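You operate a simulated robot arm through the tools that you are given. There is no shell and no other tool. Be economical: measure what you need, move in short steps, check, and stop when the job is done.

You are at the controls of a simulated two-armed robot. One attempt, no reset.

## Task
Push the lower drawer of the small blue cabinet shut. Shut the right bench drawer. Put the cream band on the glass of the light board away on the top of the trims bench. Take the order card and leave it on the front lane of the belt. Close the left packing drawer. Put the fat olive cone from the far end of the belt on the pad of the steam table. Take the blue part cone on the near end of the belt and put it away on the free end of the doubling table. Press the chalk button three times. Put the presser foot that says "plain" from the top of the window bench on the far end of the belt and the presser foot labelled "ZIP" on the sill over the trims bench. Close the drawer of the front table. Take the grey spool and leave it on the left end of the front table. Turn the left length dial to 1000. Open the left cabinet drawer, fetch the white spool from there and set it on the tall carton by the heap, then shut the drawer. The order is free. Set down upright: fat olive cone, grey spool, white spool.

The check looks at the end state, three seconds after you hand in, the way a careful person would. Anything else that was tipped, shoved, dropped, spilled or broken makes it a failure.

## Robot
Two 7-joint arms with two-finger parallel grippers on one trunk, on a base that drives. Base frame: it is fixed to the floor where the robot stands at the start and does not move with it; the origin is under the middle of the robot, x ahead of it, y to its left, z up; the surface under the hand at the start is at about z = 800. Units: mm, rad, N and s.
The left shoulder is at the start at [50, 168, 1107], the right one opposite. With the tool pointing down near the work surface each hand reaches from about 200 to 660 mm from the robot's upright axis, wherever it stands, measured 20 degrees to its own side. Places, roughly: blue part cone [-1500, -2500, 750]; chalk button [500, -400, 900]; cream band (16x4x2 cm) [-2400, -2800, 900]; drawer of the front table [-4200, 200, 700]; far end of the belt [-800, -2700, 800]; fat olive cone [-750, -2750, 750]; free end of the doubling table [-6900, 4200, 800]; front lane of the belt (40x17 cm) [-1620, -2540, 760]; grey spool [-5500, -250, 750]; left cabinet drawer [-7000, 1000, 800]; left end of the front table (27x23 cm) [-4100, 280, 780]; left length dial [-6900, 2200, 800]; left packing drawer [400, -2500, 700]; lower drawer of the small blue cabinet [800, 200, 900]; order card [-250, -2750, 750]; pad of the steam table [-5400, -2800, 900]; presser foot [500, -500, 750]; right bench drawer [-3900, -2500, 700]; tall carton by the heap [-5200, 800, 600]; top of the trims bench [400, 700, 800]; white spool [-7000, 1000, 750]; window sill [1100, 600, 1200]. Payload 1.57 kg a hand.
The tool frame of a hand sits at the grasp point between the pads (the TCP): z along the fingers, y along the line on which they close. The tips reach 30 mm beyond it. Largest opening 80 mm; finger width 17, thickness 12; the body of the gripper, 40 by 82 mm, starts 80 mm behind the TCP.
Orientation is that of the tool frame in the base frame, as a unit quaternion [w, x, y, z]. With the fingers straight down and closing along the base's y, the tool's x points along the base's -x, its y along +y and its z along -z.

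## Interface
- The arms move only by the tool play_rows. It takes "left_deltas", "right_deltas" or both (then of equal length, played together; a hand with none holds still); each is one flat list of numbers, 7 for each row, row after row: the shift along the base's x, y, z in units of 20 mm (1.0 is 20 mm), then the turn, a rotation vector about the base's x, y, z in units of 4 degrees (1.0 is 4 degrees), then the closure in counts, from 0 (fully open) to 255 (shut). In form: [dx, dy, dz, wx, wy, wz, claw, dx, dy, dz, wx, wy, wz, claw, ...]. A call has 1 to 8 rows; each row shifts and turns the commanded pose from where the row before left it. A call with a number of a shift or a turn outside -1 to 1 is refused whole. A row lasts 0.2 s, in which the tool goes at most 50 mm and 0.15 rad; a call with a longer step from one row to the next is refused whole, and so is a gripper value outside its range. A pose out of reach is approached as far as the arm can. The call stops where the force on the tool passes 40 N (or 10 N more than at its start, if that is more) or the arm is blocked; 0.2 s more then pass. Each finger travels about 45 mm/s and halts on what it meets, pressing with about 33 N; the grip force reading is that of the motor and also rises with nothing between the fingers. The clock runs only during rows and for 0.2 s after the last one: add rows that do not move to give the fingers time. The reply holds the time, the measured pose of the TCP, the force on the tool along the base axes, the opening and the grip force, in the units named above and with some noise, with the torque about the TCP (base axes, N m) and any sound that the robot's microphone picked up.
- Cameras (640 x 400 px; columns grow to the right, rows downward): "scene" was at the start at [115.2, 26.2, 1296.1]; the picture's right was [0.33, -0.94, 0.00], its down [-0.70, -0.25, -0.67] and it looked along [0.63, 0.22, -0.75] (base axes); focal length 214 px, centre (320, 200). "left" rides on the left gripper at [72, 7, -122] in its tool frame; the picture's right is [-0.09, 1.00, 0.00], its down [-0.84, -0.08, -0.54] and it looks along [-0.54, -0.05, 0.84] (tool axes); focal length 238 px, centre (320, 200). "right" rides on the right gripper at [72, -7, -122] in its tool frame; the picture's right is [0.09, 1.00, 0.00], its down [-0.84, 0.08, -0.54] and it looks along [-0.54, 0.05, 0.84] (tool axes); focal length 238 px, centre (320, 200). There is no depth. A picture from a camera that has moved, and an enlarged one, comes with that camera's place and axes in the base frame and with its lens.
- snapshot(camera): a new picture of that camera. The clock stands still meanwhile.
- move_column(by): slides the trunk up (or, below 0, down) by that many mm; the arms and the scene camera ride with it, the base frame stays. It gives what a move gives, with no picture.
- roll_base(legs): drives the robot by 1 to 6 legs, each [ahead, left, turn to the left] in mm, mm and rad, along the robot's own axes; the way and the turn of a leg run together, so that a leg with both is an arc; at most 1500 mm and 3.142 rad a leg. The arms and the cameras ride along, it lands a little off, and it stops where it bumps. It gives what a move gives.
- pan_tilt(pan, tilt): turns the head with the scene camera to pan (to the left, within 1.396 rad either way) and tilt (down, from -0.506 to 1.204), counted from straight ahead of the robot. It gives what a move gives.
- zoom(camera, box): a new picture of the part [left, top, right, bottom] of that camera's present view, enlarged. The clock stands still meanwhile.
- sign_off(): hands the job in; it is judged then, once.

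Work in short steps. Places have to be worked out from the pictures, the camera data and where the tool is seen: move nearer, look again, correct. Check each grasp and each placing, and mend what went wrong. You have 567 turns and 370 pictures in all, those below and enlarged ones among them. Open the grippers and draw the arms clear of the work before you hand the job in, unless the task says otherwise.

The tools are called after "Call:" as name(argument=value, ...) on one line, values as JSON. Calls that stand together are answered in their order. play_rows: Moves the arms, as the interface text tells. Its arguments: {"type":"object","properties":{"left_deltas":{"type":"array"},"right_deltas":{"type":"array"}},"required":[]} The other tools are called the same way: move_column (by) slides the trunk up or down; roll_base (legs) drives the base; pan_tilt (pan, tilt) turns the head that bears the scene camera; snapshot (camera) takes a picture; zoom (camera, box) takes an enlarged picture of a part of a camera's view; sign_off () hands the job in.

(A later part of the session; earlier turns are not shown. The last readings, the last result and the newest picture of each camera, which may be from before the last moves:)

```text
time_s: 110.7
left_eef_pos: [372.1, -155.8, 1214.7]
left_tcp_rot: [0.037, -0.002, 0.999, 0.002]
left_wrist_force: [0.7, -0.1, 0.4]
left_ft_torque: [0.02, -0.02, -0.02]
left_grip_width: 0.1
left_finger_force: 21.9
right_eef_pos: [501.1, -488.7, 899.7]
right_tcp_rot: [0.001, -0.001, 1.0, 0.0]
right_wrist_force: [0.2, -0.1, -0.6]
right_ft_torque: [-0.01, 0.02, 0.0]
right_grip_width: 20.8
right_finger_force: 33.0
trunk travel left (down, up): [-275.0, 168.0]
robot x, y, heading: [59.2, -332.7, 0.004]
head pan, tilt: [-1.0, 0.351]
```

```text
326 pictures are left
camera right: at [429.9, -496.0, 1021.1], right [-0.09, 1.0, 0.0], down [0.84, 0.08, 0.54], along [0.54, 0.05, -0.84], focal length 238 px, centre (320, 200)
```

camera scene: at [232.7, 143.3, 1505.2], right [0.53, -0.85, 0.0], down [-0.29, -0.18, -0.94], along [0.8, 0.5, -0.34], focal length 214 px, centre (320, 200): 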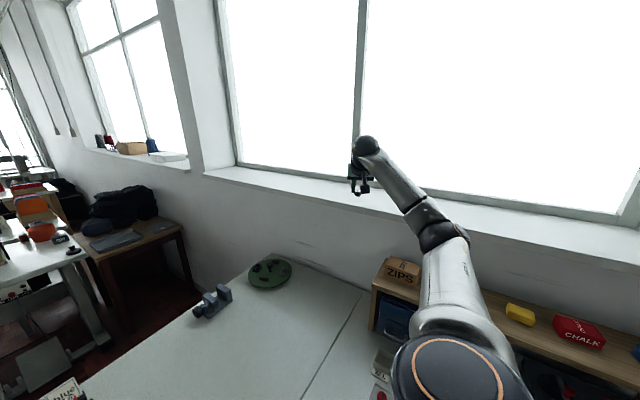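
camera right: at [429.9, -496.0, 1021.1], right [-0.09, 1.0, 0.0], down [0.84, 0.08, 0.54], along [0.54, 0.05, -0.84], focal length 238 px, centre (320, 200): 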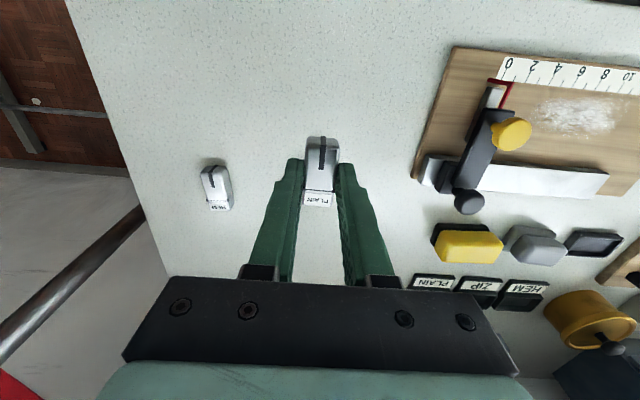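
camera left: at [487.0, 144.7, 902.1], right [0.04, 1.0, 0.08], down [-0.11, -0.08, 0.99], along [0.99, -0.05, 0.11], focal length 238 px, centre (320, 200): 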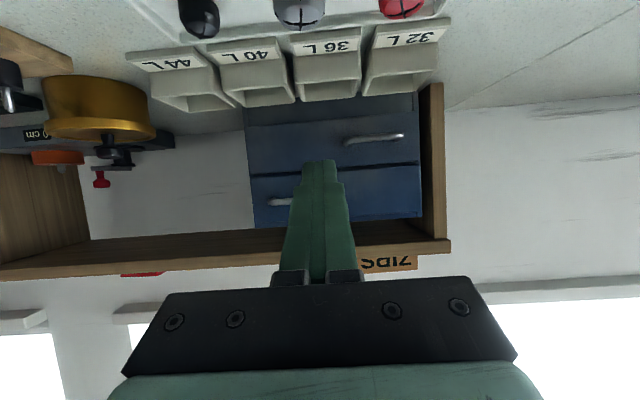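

PLAIN held. Retract, turn to face −y, and look at the belt side.

Call:
play_rows(right_deltas=[-0.5, 0.2, 1, 0, 0, 0, 255, -0.8, 0, 1, 0, 0, 0, 255, -0.8, 0, 1, 0, 0, 0, 255, -0.8, 0, 1, 0, 0, 0, 255, -0.8, 0, 1, 0, 0, 0, 255, -0.8, 0, 1, 0, 0, 0, 255, -0.8, 0, 1, 0, 0, 0, 255, -0.8, 0, 1, 0, 0, 0, 255])

Call:
roll_base(legs=[[-300, 0, 0], [0, 0, -1.57], [900, 0, 0]])

Call:
pan_tilt(pan=0, tilt=0.35)

Call:
snapshot(camera="scene")

```text
time_s: 112.5
left_eef_pos: [370.9, -153.5, 1215.9]
left_tcp_rot: [0.038, -0.002, 0.999, 0.001]
left_wrist_force: [-0.2, 0.7, 0.4]
left_ft_torque: [0.01, 0.02, -0.01]
left_grip_width: 0.2
left_finger_force: 20.9
right_eef_pos: [377.0, -486.1, 1059.6]
right_tcp_rot: [-0.001, -0.001, 1.0, 0.0]
right_wrist_force: [0.1, -0.6, 0.4]
right_ft_torque: [0.03, -0.01, -0.04]
right_grip_width: 21.0
right_finger_force: 33.5
trunk travel left (down, up): [-275.0, 168.0]
robot x, y, heading: [57.6, -334.0, 0.004]
head pan, tilt: [-1.0, 0.351]
```

```text
time_s: 122.8
left_eef_pos: [-60.4, -1562.9, 1214.6]
left_tcp_rot: [0.028, 0.705, 0.708, -0.026]
left_wrist_force: [0.3, 0.2, -0.4]
left_ft_torque: [0.02, 0.04, -0.04]
left_grip_width: 0.1
left_finger_force: 21.0
right_eef_pos: [-391.9, -1569.3, 1060.0]
right_tcp_rot: [0.0, 0.706, 0.708, -0.001]
right_wrist_force: [-0.3, 0.6, -1.0]
right_ft_torque: [0.01, -0.01, 0.0]
right_grip_width: 20.7
right_finger_force: 32.8
trunk travel left (down, up): [-275.0, 168.0]
robot x, y, heading: [-238.2, -1250.8, -1.571]
head pan, tilt: [-1.0, 0.351]
```

```text
time_s: 124.1
left_eef_pos: [-60.8, -1562.3, 1215.9]
left_tcp_rot: [0.028, 0.706, 0.707, -0.025]
left_wrist_force: [-0.2, 0.3, -0.6]
left_ft_torque: [0.01, -0.01, -0.02]
left_grip_width: 0.0
left_finger_force: 21.1
right_eef_pos: [-391.8, -1569.5, 1059.1]
right_tcp_rot: [0.0, 0.707, 0.708, 0.0]
right_wrist_force: [-0.5, -0.2, -1.1]
right_ft_torque: [-0.02, 0.0, 0.0]
right_grip_width: 20.7
right_finger_force: 32.9
trunk travel left (down, up): [-275.0, 168.0]
robot x, y, heading: [-240.6, -1245.5, -1.57]
head pan, tilt: [0.0, 0.351]
```

```text
325 pictures are left
camera scene: at [-238.8, -1382.3, 1339.3], right [-1.0, 0.0, 0.0], down [0.0, 0.34, -0.94], along [0.0, -0.94, -0.34], focal length 214 px, centre (320, 200)
```

scene: 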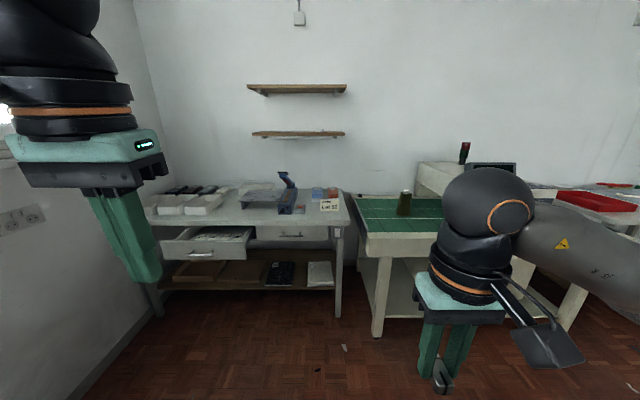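

Packing table with open left drawer, and belt at right. Zoom for details.

Call:
zoom(camera="scene", box=[140, 150, 460, 300])

```text
2.00 times, centred on (300, 225) of scene
camera zoom: at [-238.8, -1382.3, 1339.3], right [-1.0, 0.0, 0.0], down [0.0, 0.34, -0.94], along [0.0, -0.94, -0.34], focal length 429 px, centre (360, 150)
```

zoom: 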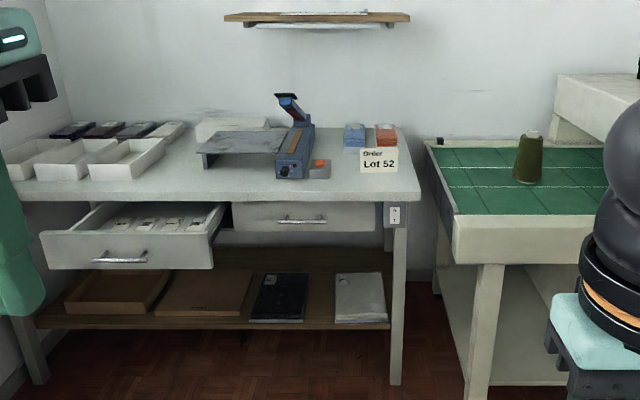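

The drawer front is about x 153–608, y≈−2366, z 643–746. I drive to about (240,−1930) and bring the left hand, pitched, in front of it.

Call:
roll_base(legs=[[680, 480, 0]])

Call:
play_rows(left_deltas=[0, 0, -1, -1, 0, 0, 255, 0, 0, -1, -1, 0, 0, 255, 0, 0, -1, -1, 0, 0, 255, 0, 0, -1, -1, 0, 0, 255, 0, 0, -1, -1, 0, 0, 255, 0, 0, -1, -1, 0, 0, 255, 0, 0, -1, -1, 0, 0, 255, 0, 0, -1, -1, 0, 0, 255])

Call:
move_column(by=-120)

Call:
play_rows(left_deltas=[0, 0, -1, -1, 0, 0, 255, 0, 0, -1, -1, 0, 0, 255, 0, 0, -1, -1, 0, 0, 255, 0, 0, -1, -1, 0, 0, 255, 0, 0, -1, -1, 0, 0, 255])

Call:
pan_tilt(pan=0.1, tilt=0.7)

Call:
snapshot(camera="scene")

Call:
snapshot(camera="left")

```text
time_s: 128.8
left_eef_pos: [405.7, -2252.5, 1215.5]
left_tcp_rot: [0.027, 0.714, 0.699, -0.026]
left_wrist_force: [0.3, -0.1, 1.0]
left_ft_torque: [0.02, -0.02, 0.02]
left_grip_width: 0.1
left_finger_force: 22.1
right_eef_pos: [72.8, -2252.7, 1058.5]
right_tcp_rot: [-0.001, 0.715, 0.7, 0.0]
right_wrist_force: [0.4, -0.1, -0.5]
right_ft_torque: [0.0, 0.03, -0.01]
right_grip_width: 21.1
right_finger_force: 32.9
trunk travel left (down, up): [-275.0, 168.0]
robot x, y, heading: [227.1, -1933.0, -1.59]
head pan, tilt: [0.0, 0.351]
```

```text
time_s: 130.6
left_eef_pos: [395.9, -2271.4, 1072.2]
left_tcp_rot: [0.223, 0.679, 0.665, -0.217]
left_wrist_force: [0.3, -0.6, 0.1]
left_ft_torque: [-0.02, 0.0, -0.01]
left_grip_width: 0.0
left_finger_force: 20.8
left hand out of reach, approached as far as the arm can: row 8
right_eef_pos: [73.9, -2251.3, 1058.7]
right_tcp_rot: [-0.001, 0.715, 0.699, 0.0]
right_wrist_force: [0.4, -1.0, -1.2]
right_ft_torque: [-0.01, 0.02, 0.0]
right_grip_width: 20.8
right_finger_force: 33.3
trunk travel left (down, up): [-275.0, 168.0]
robot x, y, heading: [236.7, -1935.2, -1.59]
head pan, tilt: [0.0, 0.351]
```

```text
time_s: 132.1
left_eef_pos: [394.6, -2270.8, 951.6]
left_tcp_rot: [0.222, 0.68, 0.665, -0.217]
left_wrist_force: [0.3, -1.0, 1.0]
left_ft_torque: [0.01, -0.03, -0.01]
left_grip_width: 0.1
left_finger_force: 21.3
right_eef_pos: [72.5, -2251.3, 938.5]
right_tcp_rot: [0.0, 0.715, 0.699, -0.001]
right_wrist_force: [-0.7, -0.1, -1.6]
right_ft_torque: [0.0, -0.01, -0.02]
right_grip_width: 20.8
right_finger_force: 33.0
trunk travel left (down, up): [-155.0, 288.0]
robot x, y, heading: [235.2, -1933.2, -1.591]
head pan, tilt: [0.0, 0.351]
```

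```text
time_s: 133.3
left_eef_pos: [353.3, -2352.1, 890.6]
left_tcp_rot: [0.339, 0.629, 0.618, -0.329]
left_wrist_force: [0.4, 0.2, -0.4]
left_ft_torque: [-0.01, -0.01, -0.03]
left_grip_width: 0.0
left_finger_force: 21.0
left hand out of reach, approached as far as the arm can: row 1, 2, 3, 4, 5
right_eef_pos: [73.6, -2251.5, 939.7]
right_tcp_rot: [0.0, 0.715, 0.699, 0.001]
right_wrist_force: [-0.2, 0.0, -1.1]
right_ft_torque: [0.0, 0.0, 0.02]
right_grip_width: 20.6
right_finger_force: 32.5
trunk travel left (down, up): [-155.0, 288.0]
robot x, y, heading: [235.5, -1933.2, -1.595]
head pan, tilt: [0.0, 0.351]
```

```text
time_s: 134.1
left_eef_pos: [353.4, -2350.6, 890.6]
left_tcp_rot: [0.338, 0.63, 0.617, -0.329]
left_wrist_force: [-0.1, 0.4, 0.2]
left_ft_torque: [-0.02, 0.02, -0.02]
left_grip_width: 0.1
left_finger_force: 21.0
right_eef_pos: [72.1, -2251.8, 938.1]
right_tcp_rot: [-0.001, 0.715, 0.699, 0.001]
right_wrist_force: [-0.5, 0.8, -1.4]
right_ft_torque: [0.01, 0.0, 0.02]
right_grip_width: 21.0
right_finger_force: 32.9
trunk travel left (down, up): [-155.0, 288.0]
robot x, y, heading: [231.5, -1930.9, -1.59]
head pan, tilt: [0.099, 0.7]
```

```text
323 pictures are left
camera scene: at [239.4, -2059.6, 1187.9], right [-1.0, -0.08, 0.0], down [-0.05, 0.64, -0.77], along [0.06, -0.76, -0.64], focal length 214 px, centre (320, 200)
```

scene: 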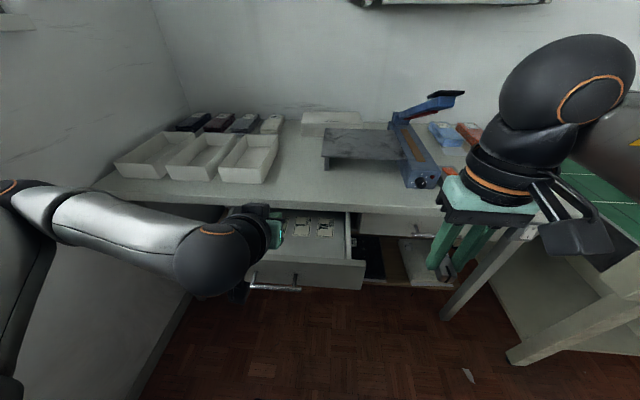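

```text
322 pictures are left
camera left: at [362.2, -2211.1, 899.6], right [0.99, -0.06, 0.1], down [-0.1, -0.01, 1.0], along [-0.06, -1.0, -0.02], focal length 238 px, centre (320, 200)
```

left: 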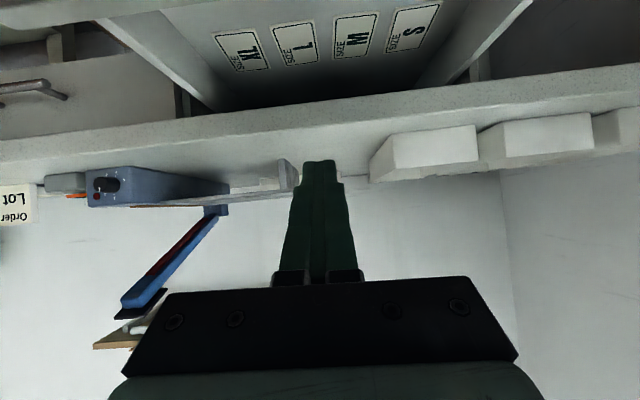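

The hand is above the drawer and cramped (front face is at y≈−2335). I back off 180 mm and lower the hand in front of the drawer.

Call:
roll_base(legs=[[-180, 0, 0]])

Call:
play_rows(left_deltas=[0, -0.5, -0.3, 0, 0, 0, 255, 0, -0.5, -0.3, 0, 0, 0, 255])

```text
time_s: 135.3
left_eef_pos: [345.8, -2268.8, 891.5]
left_tcp_rot: [0.335, 0.634, 0.612, -0.332]
left_wrist_force: [-0.5, -0.1, 1.3]
left_ft_torque: [0.0, 0.02, 0.05]
left_grip_width: 0.2
left_finger_force: 21.2
right_eef_pos: [67.9, -2166.4, 939.9]
right_tcp_rot: [0.002, 0.719, 0.695, -0.001]
right_wrist_force: [0.0, 0.8, -0.5]
right_ft_torque: [-0.01, 0.0, 0.01]
right_grip_width: 21.1
right_finger_force: 32.3
trunk travel left (down, up): [-155.0, 288.0]
robot x, y, heading: [231.9, -1854.9, -1.606]
head pan, tilt: [0.099, 0.7]
stopped in leg 1: the robot was blocked; the commanded pose is now the measured one
```

```text
time_s: 135.9
left_eef_pos: [346.6, -2290.0, 879.6]
left_tcp_rot: [0.336, 0.634, 0.613, -0.332]
left_wrist_force: [0.8, 1.0, 0.3]
left_ft_torque: [0.01, 0.0, 0.02]
left_grip_width: 0.0
left_finger_force: 21.0
right_eef_pos: [67.1, -2166.5, 940.0]
right_tcp_rot: [0.002, 0.719, 0.695, -0.001]
right_wrist_force: [0.8, 0.3, -0.9]
right_ft_torque: [-0.01, -0.02, 0.0]
right_grip_width: 20.9
right_finger_force: 32.5
trunk travel left (down, up): [-155.0, 288.0]
robot x, y, heading: [231.7, -1852.3, -1.606]
head pan, tilt: [0.099, 0.7]
```

Backing was blocked by something. Look around to see what it touched.

Call:
pan_tilt(pan=1.39, tilt=0.6)

Call:
snapshot(camera="scene")

Call:
pan_tilt(pan=-1.39, tilt=0.6)

Call:
snapshot(camera="scene")

```text
time_s: 137.4
left_eef_pos: [347.1, -2290.8, 878.0]
left_tcp_rot: [0.335, 0.634, 0.613, -0.331]
left_wrist_force: [0.0, -0.7, -0.8]
left_ft_torque: [-0.01, -0.03, 0.01]
left_grip_width: 0.0
left_finger_force: 20.8
right_eef_pos: [68.1, -2166.4, 939.5]
right_tcp_rot: [0.001, 0.72, 0.694, 0.0]
right_wrist_force: [-0.8, -0.8, -0.5]
right_ft_torque: [0.03, -0.01, -0.02]
right_grip_width: 20.9
right_finger_force: 33.0
trunk travel left (down, up): [-155.0, 288.0]
robot x, y, heading: [230.0, -1848.3, -1.609]
head pan, tilt: [1.389, 0.6]
```

```text
321 pictures are left
camera scene: at [317.4, -1911.2, 1196.5], right [-0.21, -0.98, 0.0], down [-0.55, 0.12, -0.83], along [0.81, -0.18, -0.56], focal length 214 px, centre (320, 200)
```

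scene: 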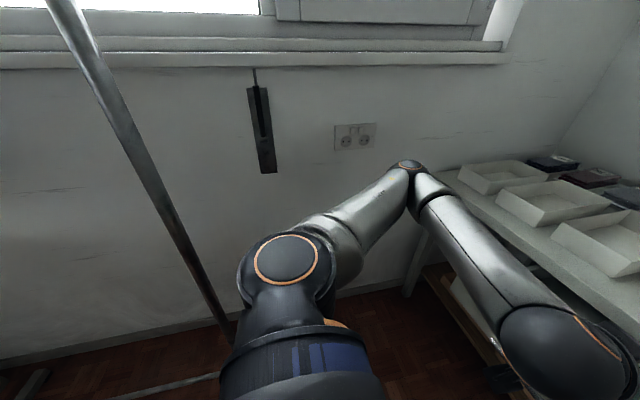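

```text
time_s: 139.8
left_eef_pos: [346.8, -2289.8, 878.6]
left_tcp_rot: [0.335, 0.634, 0.613, -0.331]
left_wrist_force: [0.4, -0.1, -0.6]
left_ft_torque: [0.0, 0.01, -0.02]
left_grip_width: 0.0
left_finger_force: 21.3
right_eef_pos: [67.7, -2167.1, 940.6]
right_tcp_rot: [0.002, 0.72, 0.694, -0.001]
right_wrist_force: [-0.9, 0.0, -0.9]
right_ft_torque: [0.01, -0.04, -0.05]
right_grip_width: 20.7
right_finger_force: 32.7
trunk travel left (down, up): [-155.0, 288.0]
robot x, y, heading: [228.4, -1851.5, -1.605]
head pan, tilt: [-1.389, 0.6]
```

```text
320 pictures are left
camera scene: at [143.7, -1905.3, 1196.5], right [-0.15, 0.99, 0.0], down [0.56, 0.08, -0.83], along [-0.82, -0.12, -0.56], focal length 214 px, centre (320, 200)
```

scene: 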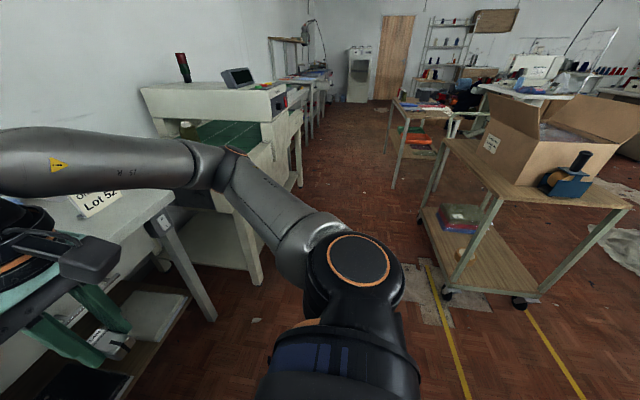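

A garment-rack foot is just behind on my left; I shift right (−x) 160 and then back off gently.

Call:
roll_base(legs=[[0, -160, 0.035], [-110, 0, 0]])

Call:
play_rows(left_deltas=[1, 0, -1, 0, 0, 0, 255, 1, 0, -1, 0, 0, 0, 255, 1, 0, -1, 0, 0, 0, 255, 1, 0, -1, 0, 0, 0, 255, 1, 0, -1, 0, 0, 0, 255, 1, 0, -1, 0, 0, 0, 255, 1, 0, -1, 0, 0, 0, 255, 1, 0, -0.9, 0, 0, 0, 255])

Call:
pan_tilt(pan=0.3, tilt=0.7)

Call:
snapshot(camera="scene")

Call:
snapshot(camera="left")

```text
time_s: 142.7
left_eef_pos: [198.5, -2172.9, 878.4]
left_tcp_rot: [0.341, 0.623, 0.624, -0.325]
left_wrist_force: [-0.5, -0.1, 0.2]
left_ft_torque: [-0.01, 0.02, 0.03]
left_grip_width: 0.1
left_finger_force: 21.1
right_eef_pos: [-84.7, -2059.8, 939.0]
right_tcp_rot: [0.003, 0.707, 0.707, -0.001]
right_wrist_force: [0.9, -0.4, -1.7]
right_ft_torque: [0.01, 0.01, -0.04]
right_grip_width: 20.9
right_finger_force: 33.0
trunk travel left (down, up): [-155.0, 288.0]
robot x, y, heading: [66.8, -1736.8, -1.563]
head pan, tilt: [-1.389, 0.6]
```

```text
time_s: 144.5
left_eef_pos: [318.6, -2185.9, 792.7]
left_tcp_rot: [0.339, 0.625, 0.624, -0.324]
left_wrist_force: [0.3, 0.1, -0.2]
left_ft_torque: [-0.03, -0.03, -0.01]
left_grip_width: 0.2
left_finger_force: 21.4
left hand out of reach, approached as far as the arm can: row 5, 6, 7, 8
right_eef_pos: [-84.0, -2058.8, 939.2]
right_tcp_rot: [0.002, 0.707, 0.707, -0.001]
right_wrist_force: [0.1, 0.1, -0.6]
right_ft_torque: [0.0, 0.0, 0.04]
right_grip_width: 20.8
right_finger_force: 32.5
trunk travel left (down, up): [-155.0, 288.0]
robot x, y, heading: [69.4, -1739.1, -1.571]
head pan, tilt: [-1.389, 0.6]
```

```text
time_s: 146.2
left_eef_pos: [316.7, -2186.3, 793.7]
left_tcp_rot: [0.338, 0.625, 0.624, -0.324]
left_wrist_force: [0.5, 0.5, 0.0]
left_ft_torque: [-0.01, -0.02, 0.01]
left_grip_width: 0.0
left_finger_force: 21.4
right_eef_pos: [-84.8, -2059.6, 940.5]
right_tcp_rot: [0.001, 0.707, 0.707, -0.001]
right_wrist_force: [0.1, -0.9, 0.7]
right_ft_torque: [-0.01, 0.03, 0.02]
right_grip_width: 20.9
right_finger_force: 33.1
trunk travel left (down, up): [-155.0, 288.0]
robot x, y, heading: [68.3, -1741.9, -1.571]
head pan, tilt: [0.3, 0.7]
```

```text
319 pictures are left
camera scene: at [94.9, -1860.5, 1187.9], right [-0.96, -0.3, 0.0], down [-0.19, 0.62, -0.76], along [0.23, -0.73, -0.64], focal length 214 px, centre (320, 200)
```

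scene: 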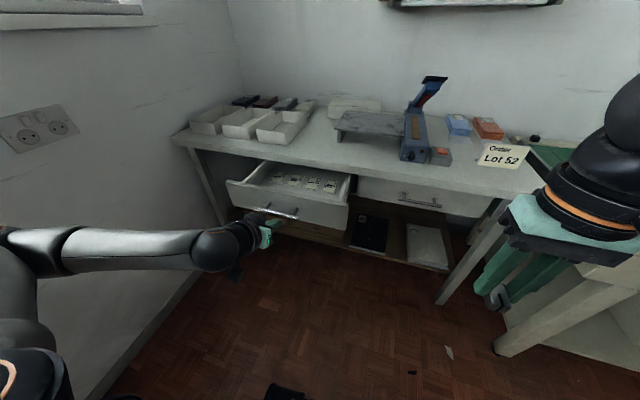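

```text
318 pictures are left
camera left: at [323.5, -2046.1, 802.3], right [0.99, -0.04, 0.09], down [-0.1, -0.02, 1.0], along [-0.04, -1.0, -0.02], focal length 238 px, centre (320, 200)
```

left: 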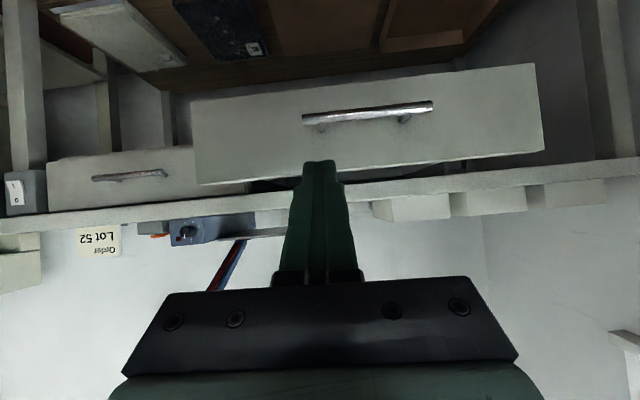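

Clear view: drawer front x 155–590, z 647–762, handle at z≈690. I aim the fingertips above the handle at [370, −2320, 730].

Call:
play_rows(left_deltas=[0, -1, 0, 0, 0, 0, 255, 0, -1, 0, 0, 0, 0, 255, 0, -1, 0, 0, 0, 0, 255, 0, -1, 0, 0, 0, 0, 255])

```text
time_s: 147.2
left_eef_pos: [318.9, -2266.8, 793.2]
left_tcp_rot: [0.341, 0.623, 0.624, -0.325]
left_wrist_force: [0.0, 0.1, 0.0]
left_ft_torque: [-0.02, -0.01, -0.04]
left_grip_width: 0.0
left_finger_force: 21.3
right_eef_pos: [-84.9, -2060.0, 939.7]
right_tcp_rot: [0.002, 0.707, 0.708, -0.001]
right_wrist_force: [-1.0, 0.5, -0.8]
right_ft_torque: [-0.01, -0.02, 0.02]
right_grip_width: 20.8
right_finger_force: 33.2
trunk travel left (down, up): [-155.0, 288.0]
robot x, y, heading: [68.0, -1741.4, -1.571]
head pan, tilt: [0.3, 0.7]
```

Call:
play_rows(left_deltas=[0.8, 0, -0.8, 0, 0, 0, 255, 0.8, 0, -0.8, 0, 0, 0, 255, 0.8, 0, -0.8, 0, 0, 0, 255])

Call:
snapshot(camera="left")

```text
time_s: 148.1
left_eef_pos: [366.0, -2265.4, 745.3]
left_tcp_rot: [0.342, 0.623, 0.624, -0.325]
left_wrist_force: [-0.5, -0.5, -0.1]
left_ft_torque: [0.03, 0.01, -0.02]
left_grip_width: 0.4
left_finger_force: 21.0
right_eef_pos: [-83.8, -2059.1, 940.9]
right_tcp_rot: [0.002, 0.707, 0.707, 0.0]
right_wrist_force: [-0.5, -0.6, -0.2]
right_ft_torque: [0.0, -0.01, 0.03]
right_grip_width: 21.0
right_finger_force: 33.2
trunk travel left (down, up): [-155.0, 288.0]
robot x, y, heading: [65.9, -1740.1, -1.573]
head pan, tilt: [0.3, 0.7]
```

```text
317 pictures are left
camera left: at [372.1, -2125.0, 754.5], right [0.99, -0.04, 0.1], down [-0.1, -0.02, 1.0], along [-0.04, -1.0, -0.02], focal length 238 px, centre (320, 200)
```

left: 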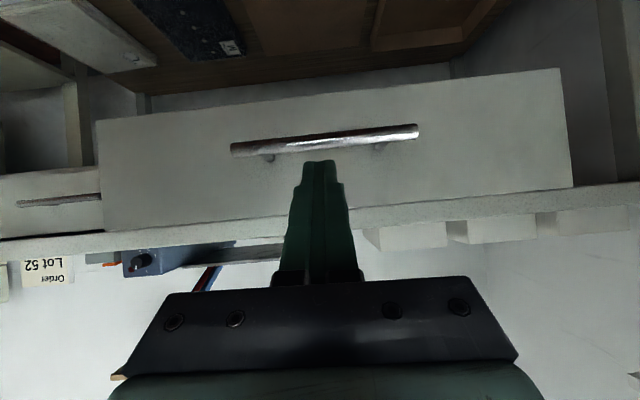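

Aligned. Push the drawer in steadily.

Call:
play_rows(left_deltas=[0, -0.8, 0, 0, 0, 0, 255, 0, -0.8, 0, 0, 0, 0, 255, 0, -0.8, 0, 0, 0, 0, 255, 0, -0.6, 0, 0, 0, 0, 255, 0, -0.6, 0, 0, 0, 0, 255, 0, -0.6, 0, 0, 0, 0, 255, 0, -0.6, 0, 0, 0, 0, 255, 0, -0.6, 0, 0, 0, 0, 255])

Call:
play_rows(left_deltas=[0, -0.6, 0, 0, 0, 0, 255, 0, -0.6, 0, 0, 0, 0, 255, 0, -0.6, 0, 0, 0, 0, 255, 0, -0.6, 0, 0, 0, 0, 255, 0, -0.6, 0, 0, 0, 0, 255, 0, -0.6, 0, 0, 0, 0, 255, 0, -0.6, 0, 0, 0, 0, 255, 0, -0.6, 0, 0, 0, 0, 255])

Call:
play_rows(left_deltas=[0, -0.6, 0, 0, 0, 0, 255, 0, -0.6, 0, 0, 0, 0, 255, 0, -0.6, 0, 0, 0, 0, 255, 0, -0.6, 0, 0, 0, 0, 255, 0, -0.6, 0, 0, 0, 0, 255, 0, -0.6, 0, 0, 0, 0, 255, 0, -0.6, 0, 0, 0, 0, 255, 0, -0.6, 0, 0, 0, 0, 255])

Call:
snapshot(camera="left")

```text
time_s: 149.8
left_eef_pos: [366.1, -2373.5, 747.4]
left_tcp_rot: [0.341, 0.624, 0.623, -0.326]
left_wrist_force: [-0.5, -0.2, -0.2]
left_ft_torque: [-0.01, 0.02, -0.02]
left_grip_width: 0.1
left_finger_force: 21.7
right_eef_pos: [-84.6, -2059.3, 940.6]
right_tcp_rot: [0.002, 0.707, 0.708, -0.001]
right_wrist_force: [-0.3, -0.5, -0.1]
right_ft_torque: [0.03, 0.0, 0.04]
right_grip_width: 20.8
right_finger_force: 32.9
trunk travel left (down, up): [-155.0, 288.0]
robot x, y, heading: [68.1, -1739.9, -1.57]
head pan, tilt: [0.3, 0.7]
```

```text
time_s: 151.7
left_eef_pos: [367.5, -2468.9, 746.3]
left_tcp_rot: [0.342, 0.623, 0.624, -0.326]
left_wrist_force: [-0.7, -0.4, -0.5]
left_ft_torque: [-0.01, 0.03, 0.04]
left_grip_width: 0.0
left_finger_force: 21.3
right_eef_pos: [-84.1, -2059.1, 940.0]
right_tcp_rot: [0.001, 0.707, 0.708, -0.001]
right_wrist_force: [0.5, 0.5, -0.8]
right_ft_torque: [0.03, -0.01, 0.04]
right_grip_width: 21.0
right_finger_force: 32.6
trunk travel left (down, up): [-155.0, 288.0]
robot x, y, heading: [66.3, -1743.1, -1.567]
head pan, tilt: [0.3, 0.7]
```

```text
time_s: 152.6
left_eef_pos: [367.3, -2506.6, 746.9]
left_tcp_rot: [0.337, 0.625, 0.627, -0.322]
left_wrist_force: [-3.8, 54.1, 22.4]
left_ft_torque: [-0.22, 0.06, -0.38]
left_grip_width: 0.2
left_finger_force: 21.4
right_eef_pos: [-84.5, -2055.6, 941.3]
right_tcp_rot: [0.003, 0.706, 0.708, -0.002]
right_wrist_force: [-0.4, 0.5, -0.8]
right_ft_torque: [0.03, -0.05, -0.02]
right_grip_width: 20.9
right_finger_force: 32.7
trunk travel left (down, up): [-155.0, 288.0]
robot x, y, heading: [68.1, -1740.5, -1.568]
head pan, tilt: [0.3, 0.7]
stopped in row 4 (left hand): the force on the tool passed its limit at 62 N (the readings are from after the stop); the commanded pose is now the measured one
```

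```text
316 pictures are left
camera left: at [371.8, -2365.9, 755.7], right [0.99, -0.04, 0.09], down [-0.09, -0.03, 1.0], along [-0.04, -1.0, -0.03], focal length 238 px, centre (320, 200)
```

left: 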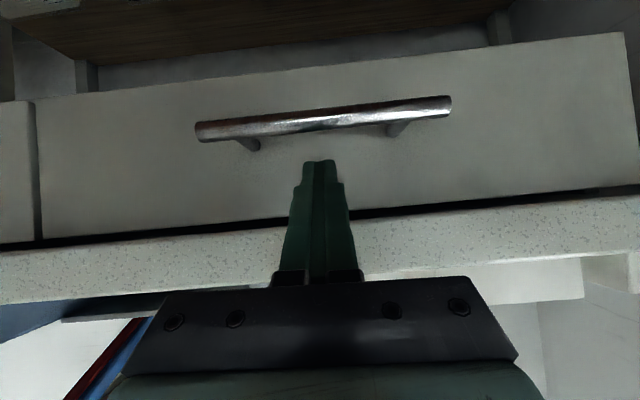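

The drawer is home (54 N at stop). Back away and verify.

Call:
play_rows(left_deltas=[0, 1, 0, 0, 0, 0, 255, 0, 1, 0, 0, 0, 0, 255, 0, 1, 0, 0, 0, 0, 255, 0, 1, 0, 0, 0, 0, 255, 0, 1, 0, 0, 0, 0, 255, 0, 1, 0, 0, 0, 0, 255, 0, 1, 0, 0, 0, 0, 255, 0, 1, 0, 0, 0, 0, 255])

Call:
snapshot(camera="left")

Call:
snapshot(camera="scene")

```text
time_s: 154.4
left_eef_pos: [366.9, -2347.7, 742.7]
left_tcp_rot: [0.336, 0.624, 0.628, -0.321]
left_wrist_force: [0.7, 0.3, 0.4]
left_ft_torque: [0.02, 0.01, 0.0]
left_grip_width: 0.0
left_finger_force: 21.4
right_eef_pos: [-83.4, -2059.5, 939.7]
right_tcp_rot: [0.002, 0.707, 0.708, 0.0]
right_wrist_force: [0.0, 0.4, -0.4]
right_ft_torque: [-0.03, 0.0, 0.02]
right_grip_width: 20.7
right_finger_force: 32.5
trunk travel left (down, up): [-155.0, 288.0]
robot x, y, heading: [65.8, -1739.7, -1.571]
head pan, tilt: [0.3, 0.7]
```

```text
315 pictures are left
camera left: at [371.9, -2208.0, 753.9], right [0.99, -0.04, 0.09], down [-0.09, -0.03, 1.0], along [-0.04, -1.0, -0.03], focal length 238 px, centre (320, 200)
```

left: 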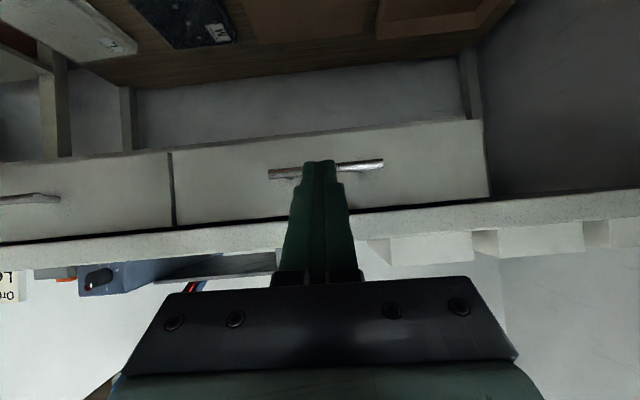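

```text
314 pictures are left
camera scene: at [95.1, -1859.8, 1187.9], right [-0.95, -0.3, 0.0], down [-0.19, 0.61, -0.76], along [0.23, -0.73, -0.64], focal length 214 px, centre (320, 200)
```

scene: 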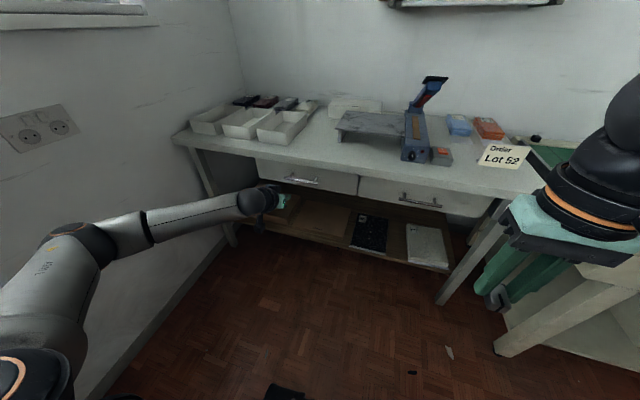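

Left packing drawer is shut. Restore the left hand to pointing down, then drive toward the card and belt.

Call:
play_rows(left_deltas=[0, 1, 0.5, 1, 0, 0, 255, 0, 1, 0.5, 1, 0, 0, 255, 0, 1, 0.5, 1, 0, 0, 255, 0, 1, 0.5, 1, 0, 0, 255, 0, 1, 0.5, 1, 0, 0, 255, 0, 1, 0.5, 1, 0, 0, 255, 0, 1, 0.5, 1, 0, 0, 255, 0, 1, 0.5, 1, 0, 0, 255])

Call:
play_rows(left_deltas=[-0.8, 1, 0.8, 1, 0, 0, 255, -0.8, 1, 0.8, 1, 0, 0, 255, -0.8, 0, 0.8, 1, 0, 0, 255, -0.8, 0, 0.8, 1, 0, 0, 0, -0.8, 0, 0.8, 1, 0, 0, 0, -0.8, 0, 0.8, 0.5, 0, 0, 0, 0, 0, 0.8, 0, 0, 0, 0, 0, 0, 0.8, 0, 0, 0, 0])

Call:
move_column(by=120)

Call:
roll_base(legs=[[0, -500, 0], [300, 0, 0]])

Call:
pan_tilt(pan=0, tilt=0.75)

Call:
snapshot(camera="scene")

```text
time_s: 156.2
left_eef_pos: [365.3, -2187.8, 823.0]
left_tcp_rot: [0.151, 0.693, 0.692, -0.135]
left_wrist_force: [1.0, -1.1, 0.2]
left_ft_torque: [0.02, 0.0, -0.02]
left_grip_width: 0.1
left_finger_force: 21.3
right_eef_pos: [-83.5, -2058.6, 940.5]
right_tcp_rot: [0.001, 0.706, 0.708, -0.001]
right_wrist_force: [-0.3, -0.2, -1.2]
right_ft_torque: [0.01, 0.01, 0.02]
right_grip_width: 20.7
right_finger_force: 33.2
trunk travel left (down, up): [-155.0, 288.0]
robot x, y, heading: [68.2, -1735.6, -1.572]
head pan, tilt: [0.3, 0.7]
```

```text
time_s: 158.0
left_eef_pos: [271.4, -2149.6, 950.4]
left_tcp_rot: [0.015, 0.71, 0.704, -0.001]
left_wrist_force: [0.7, -0.2, 0.0]
left_ft_torque: [0.01, 0.01, 0.0]
left_grip_width: 80.0
left_finger_force: 0.0
right_eef_pos: [-83.9, -2059.0, 940.7]
right_tcp_rot: [0.001, 0.706, 0.708, -0.001]
right_wrist_force: [0.9, 1.3, -0.7]
right_ft_torque: [0.01, -0.01, -0.01]
right_grip_width: 21.1
right_finger_force: 32.9
trunk travel left (down, up): [-155.0, 288.0]
robot x, y, heading: [67.8, -1737.0, -1.57]
head pan, tilt: [0.3, 0.7]
```

```text
time_s: 159.5
left_eef_pos: [272.2, -2149.2, 1069.7]
left_tcp_rot: [0.015, 0.709, 0.705, -0.001]
left_wrist_force: [-0.6, 0.6, -0.3]
left_ft_torque: [-0.02, 0.0, 0.0]
left_grip_width: 79.9
left_finger_force: 0.1
right_eef_pos: [-83.8, -2058.9, 1059.0]
right_tcp_rot: [0.002, 0.706, 0.708, -0.001]
right_wrist_force: [-0.3, -0.4, -0.9]
right_ft_torque: [0.03, -0.01, -0.01]
right_grip_width: 21.0
right_finger_force: 33.0
trunk travel left (down, up): [-275.0, 168.0]
robot x, y, heading: [69.8, -1739.6, -1.567]
head pan, tilt: [0.3, 0.7]
```

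```text
time_s: 166.0
left_eef_pos: [-224.5, -2459.5, 1069.2]
left_tcp_rot: [0.016, 0.711, 0.703, -0.001]
left_wrist_force: [-0.5, 0.2, 0.5]
left_ft_torque: [0.02, 0.03, 0.01]
left_grip_width: 79.9
left_finger_force: 0.1
right_eef_pos: [-579.0, -2367.7, 1060.0]
right_tcp_rot: [0.001, 0.709, 0.705, 0.001]
right_wrist_force: [-0.1, 0.2, -0.7]
right_ft_torque: [0.02, -0.01, 0.05]
right_grip_width: 21.0
right_finger_force: 32.8
trunk travel left (down, up): [-275.0, 168.0]
robot x, y, heading: [-427.0, -2049.0, -1.576]
head pan, tilt: [0.3, 0.7]
```

```text
time_s: 166.8
left_eef_pos: [-224.8, -2459.1, 1068.6]
left_tcp_rot: [0.015, 0.712, 0.702, 0.0]
left_wrist_force: [-0.7, 0.1, -0.7]
left_ft_torque: [-0.02, -0.01, 0.0]
left_grip_width: 80.3
left_finger_force: 0.1
right_eef_pos: [-578.5, -2367.9, 1059.8]
right_tcp_rot: [0.002, 0.709, 0.705, -0.001]
right_wrist_force: [0.1, 0.5, -0.8]
right_ft_torque: [0.01, -0.01, 0.01]
right_grip_width: 21.2
right_finger_force: 33.0
trunk travel left (down, up): [-275.0, 168.0]
robot x, y, heading: [-429.2, -2047.2, -1.577]
head pan, tilt: [0.0, 0.75]
```

```text
313 pictures are left
camera scene: at [-424.2, -2171.0, 1303.6], right [-1.0, 0.0, 0.0], down [0.0, 0.68, -0.73], along [0.0, -0.73, -0.68], focal length 214 px, centre (320, 200)
```

scene: 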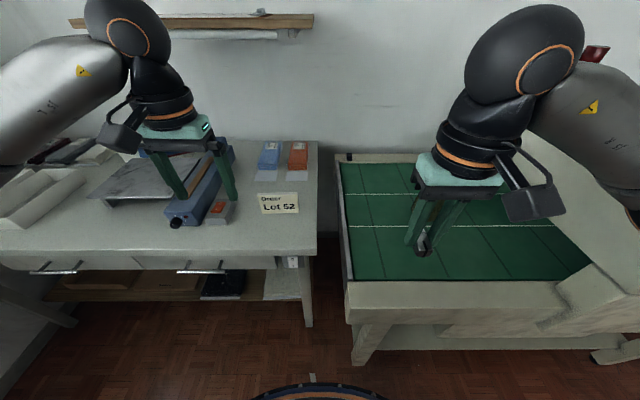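

Zoom on the card and on the belt.

Call:
zoom(camera="scene", box=[240, 130, 320, 230])

Call:
zoom(camera="scene", box=[330, 140, 610, 300])

Call:
snapshot(camera="right")

Call:
snapshot(camera="left")

```text
4.00 times, centred on (280, 180) of scene
camera zoom: at [-424.2, -2171.0, 1303.6], right [-1.0, 0.0, 0.0], down [0.0, 0.68, -0.73], along [0.0, -0.73, -0.68], focal length 858 px, centre (480, 280)
```

zoom: 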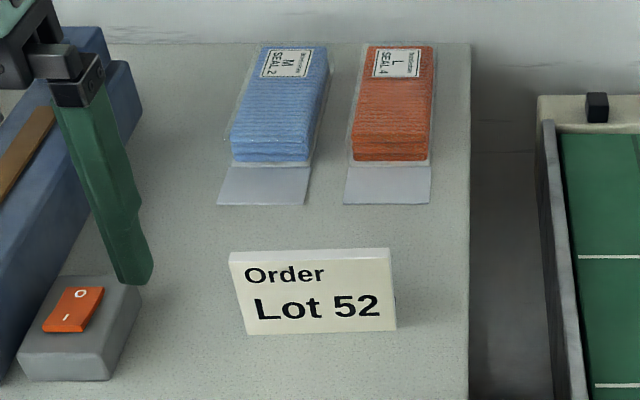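

```text
2.29 times, centred on (470, 220) of scene
camera zoom: at [-424.2, -2171.0, 1303.6], right [-1.0, 0.0, 0.0], down [0.0, 0.68, -0.73], along [0.0, -0.73, -0.68], focal length 490 px, centre (-23, 154)
```

zoom: 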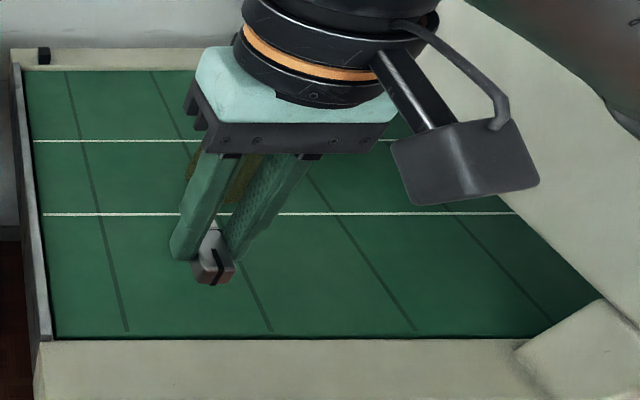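

```text
310 pictures are left
camera right: at [-585.1, -2295.3, 1181.0], right [1.0, 0.09, 0.0], down [0.07, -0.84, 0.54], along [0.05, -0.54, -0.84], focal length 238 px, centre (320, 200)
```

right: 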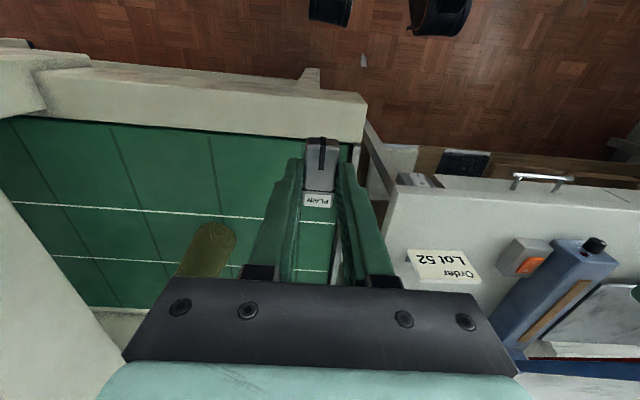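

```text
309 pictures are left
camera left: at [-218.7, -2386.1, 1190.2], right [0.99, -0.1, 0.02], down [-0.1, -0.82, 0.56], along [-0.04, -0.56, -0.83], focal length 238 px, centre (320, 200)
```

left: 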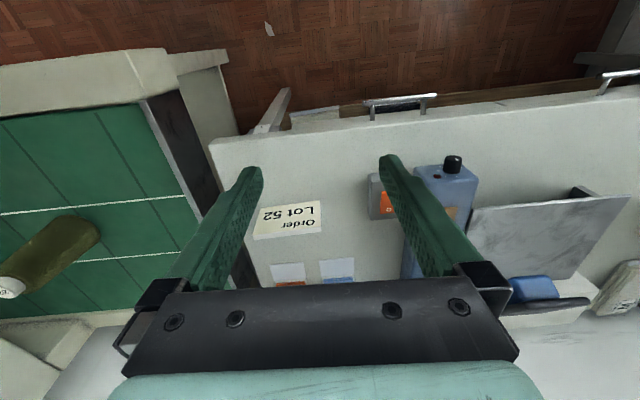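

The order card is a slab standing upright at about [-292,-2660], z 790–870. First I set PLAIN on the belt's far end near [-640,-2545], clear of the olive cone (~[-780,-2700]).

Call:
play_rows(right_deltas=[-0.39, -1, -0.9, 0, 0, 0, 255, -0.39, -1, -0.9, 0, 0, 0, 255, -0.39, -1, -0.9, 0, 0, 0, 255, -0.39, -1, -0.9, 0, 0, 0, 255, -0.39, -1, -0.9, 0, 0, 0, 255, -0.39, -1, -0.9, 0, 0, 0, 255, -0.39, -1, -0.9, 0, 0, 0, 255, -0.39, -1, -0.9, 0, 0, 0, 255])

Call:
snapshot(camera="right")

Call:
zoom(camera="scene", box=[330, 140, 610, 300])

```text
time_s: 168.6
left_eef_pos: [-224.7, -2459.0, 1069.3]
left_tcp_rot: [0.015, 0.711, 0.703, -0.001]
left_wrist_force: [-0.4, 0.5, 0.3]
left_ft_torque: [0.02, 0.01, -0.03]
left_grip_width: 80.0
left_finger_force: 0.0
right_eef_pos: [-639.6, -2526.9, 916.2]
right_tcp_rot: [0.001, 0.708, 0.706, 0.0]
right_wrist_force: [-0.1, 0.2, -0.8]
right_ft_torque: [-0.01, 0.02, 0.02]
right_grip_width: 20.8
right_finger_force: 33.1
trunk travel left (down, up): [-275.0, 168.0]
robot x, y, heading: [-428.1, -2045.8, -1.578]
head pan, tilt: [0.0, 0.75]
```

```text
308 pictures are left
camera right: at [-646.5, -2454.9, 1037.2], right [1.0, 0.09, 0.0], down [0.07, -0.84, 0.54], along [0.05, -0.54, -0.84], focal length 238 px, centre (320, 200)
```

right: 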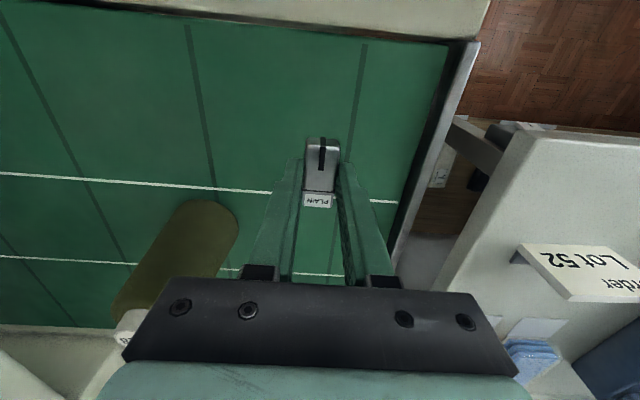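

```text
2.29 times, centred on (470, 220) of scene
camera zoom: at [-424.2, -2171.2, 1303.6], right [-1.0, 0.0, 0.0], down [0.0, 0.68, -0.73], along [0.0, -0.73, -0.68], focal length 490 px, centre (-23, 154)
```

zoom: 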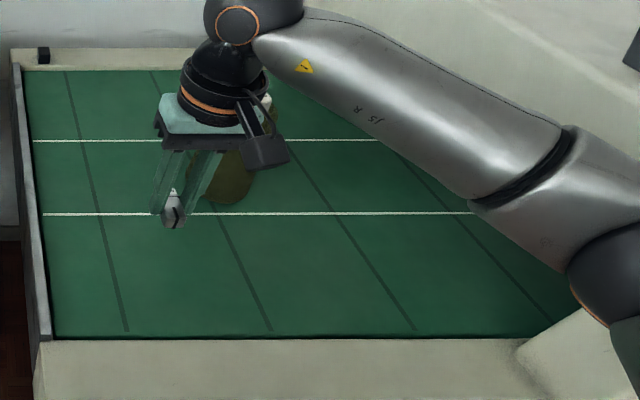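

Descend to the belt, shifting 40 mm toward me to sit inside the lane.

Call:
play_rows(right_deltas=[0, 0.7, -0.9, 0, 0, 0, 255, 0, 0.7, -0.9, 0, 0, 0, 255, 0, 0.6, -0.9, 0, 0, 0, 255, 0, 0, -0.9, 0, 0, 0, 255, 0, 0, -0.9, 0, 0, 0, 255, 0, 0, -0.3, 0, 0, 0, 255, 0, 0, -0.2, 0, 0, 0, 255, 0, 0, -0.2, 0, 0, 0, 255])

```text
time_s: 170.4
left_eef_pos: [-225.3, -2459.8, 1069.2]
left_tcp_rot: [0.016, 0.712, 0.702, -0.001]
left_wrist_force: [0.6, 0.5, -0.1]
left_ft_torque: [0.0, -0.03, 0.02]
left_grip_width: 80.1
left_finger_force: 0.0
right_eef_pos: [-641.1, -2487.8, 812.7]
right_tcp_rot: [0.001, 0.709, 0.705, 0.0]
right_wrist_force: [-0.5, 0.5, -0.7]
right_ft_torque: [0.01, -0.01, -0.02]
right_grip_width: 20.9
right_finger_force: 32.9
trunk travel left (down, up): [-275.0, 168.0]
robot x, y, heading: [-422.3, -2049.1, -1.576]
head pan, tilt: [0.0, 0.75]
```

Call:
play_rows(right_deltas=[0, 0, -0.2, 0, 0, 0, 255, 0, 0, -0.2, 0, 0, 0, 255, 0, 0, -0.2, 0, 0, 0, 255, 0, 0, -0.2, 0, 0, 0, 255, 0, 0, -0.2, 0, 0, 0, 255, 0, 0, -0.2, 0, 0, 0, 255, 0, 0, -0.2, 0, 0, 0, 255])

Call:
snapshot(camera="right")

```text
time_s: 172.1
left_eef_pos: [-225.1, -2457.6, 1069.0]
left_tcp_rot: [0.016, 0.712, 0.702, -0.002]
left_wrist_force: [-0.3, -0.4, 0.0]
left_ft_torque: [-0.02, -0.01, 0.0]
left_grip_width: 79.7
left_finger_force: 0.1
right_eef_pos: [-642.4, -2489.3, 790.5]
right_tcp_rot: [0.005, 0.709, 0.705, -0.003]
right_wrist_force: [-1.1, 10.9, 18.9]
right_ft_torque: [0.51, 0.32, -0.09]
right_grip_width: 21.2
right_finger_force: 32.7
trunk travel left (down, up): [-275.0, 168.0]
robot x, y, heading: [-425.5, -2046.7, -1.578]
head pan, tilt: [0.0, 0.75]
stopped in row 7 (right hand): the force on the tool passed its limit at 41 N (the readings are from after the stop); the commanded pose is now the measured one
```

```text
306 pictures are left
camera right: at [-647.7, -2415.6, 910.8], right [1.0, 0.09, 0.0], down [0.07, -0.83, 0.55], along [0.05, -0.55, -0.83], focal length 238 px, centre (320, 200)
```

right: 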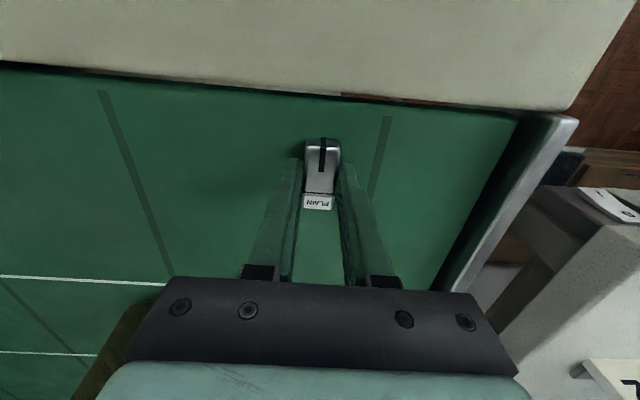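

Contact (belt ≈ z 758). Ease up and release.

Call:
play_rows(right_deltas=[0, 0, 0.1, 0, 0, 0, 200, 0, 0, 0, 0, 0, 0, 150, 0, 0, 0, 0, 0, 0, 130, 0, 0, 0, 0, 0, 0, 130, 0, 0, 0.8, 0, 0, 0, 130, 0, 0, 0.9, 0, 0, 0, 130, 0, 0, 0.9, 0, 0, 0, 80, 0, 0, 0.9, 0, 0, 0, 0])

Call:
snapshot(camera="right")

```text
time_s: 173.9
left_eef_pos: [-223.8, -2459.0, 1069.1]
left_tcp_rot: [0.015, 0.712, 0.702, -0.001]
left_wrist_force: [0.8, 0.0, -0.8]
left_ft_torque: [-0.03, -0.05, 0.0]
left_grip_width: 80.0
left_finger_force: 0.0
right_eef_pos: [-641.6, -2490.4, 858.2]
right_tcp_rot: [0.003, 0.71, 0.704, -0.003]
right_wrist_force: [-1.3, -0.3, 1.0]
right_ft_torque: [-0.01, 0.0, 0.0]
right_grip_width: 80.2
right_finger_force: 0.1
trunk travel left (down, up): [-275.0, 168.0]
robot x, y, heading: [-427.2, -2048.3, -1.579]
head pan, tilt: [0.0, 0.75]
```

```text
305 pictures are left
camera right: at [-647.2, -2417.6, 978.6], right [1.0, 0.09, 0.0], down [0.07, -0.83, 0.55], along [0.05, -0.55, -0.83], focal length 238 px, centre (320, 200)
```

right: 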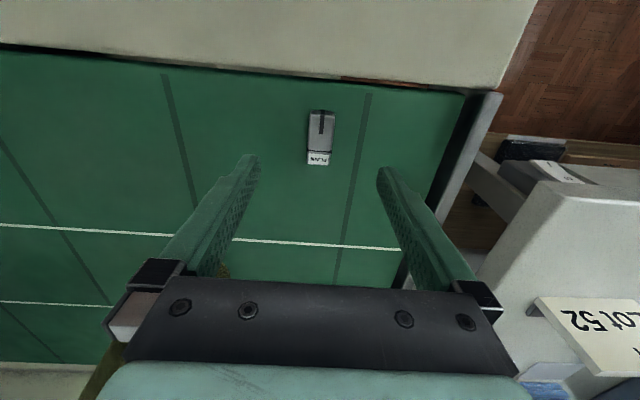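

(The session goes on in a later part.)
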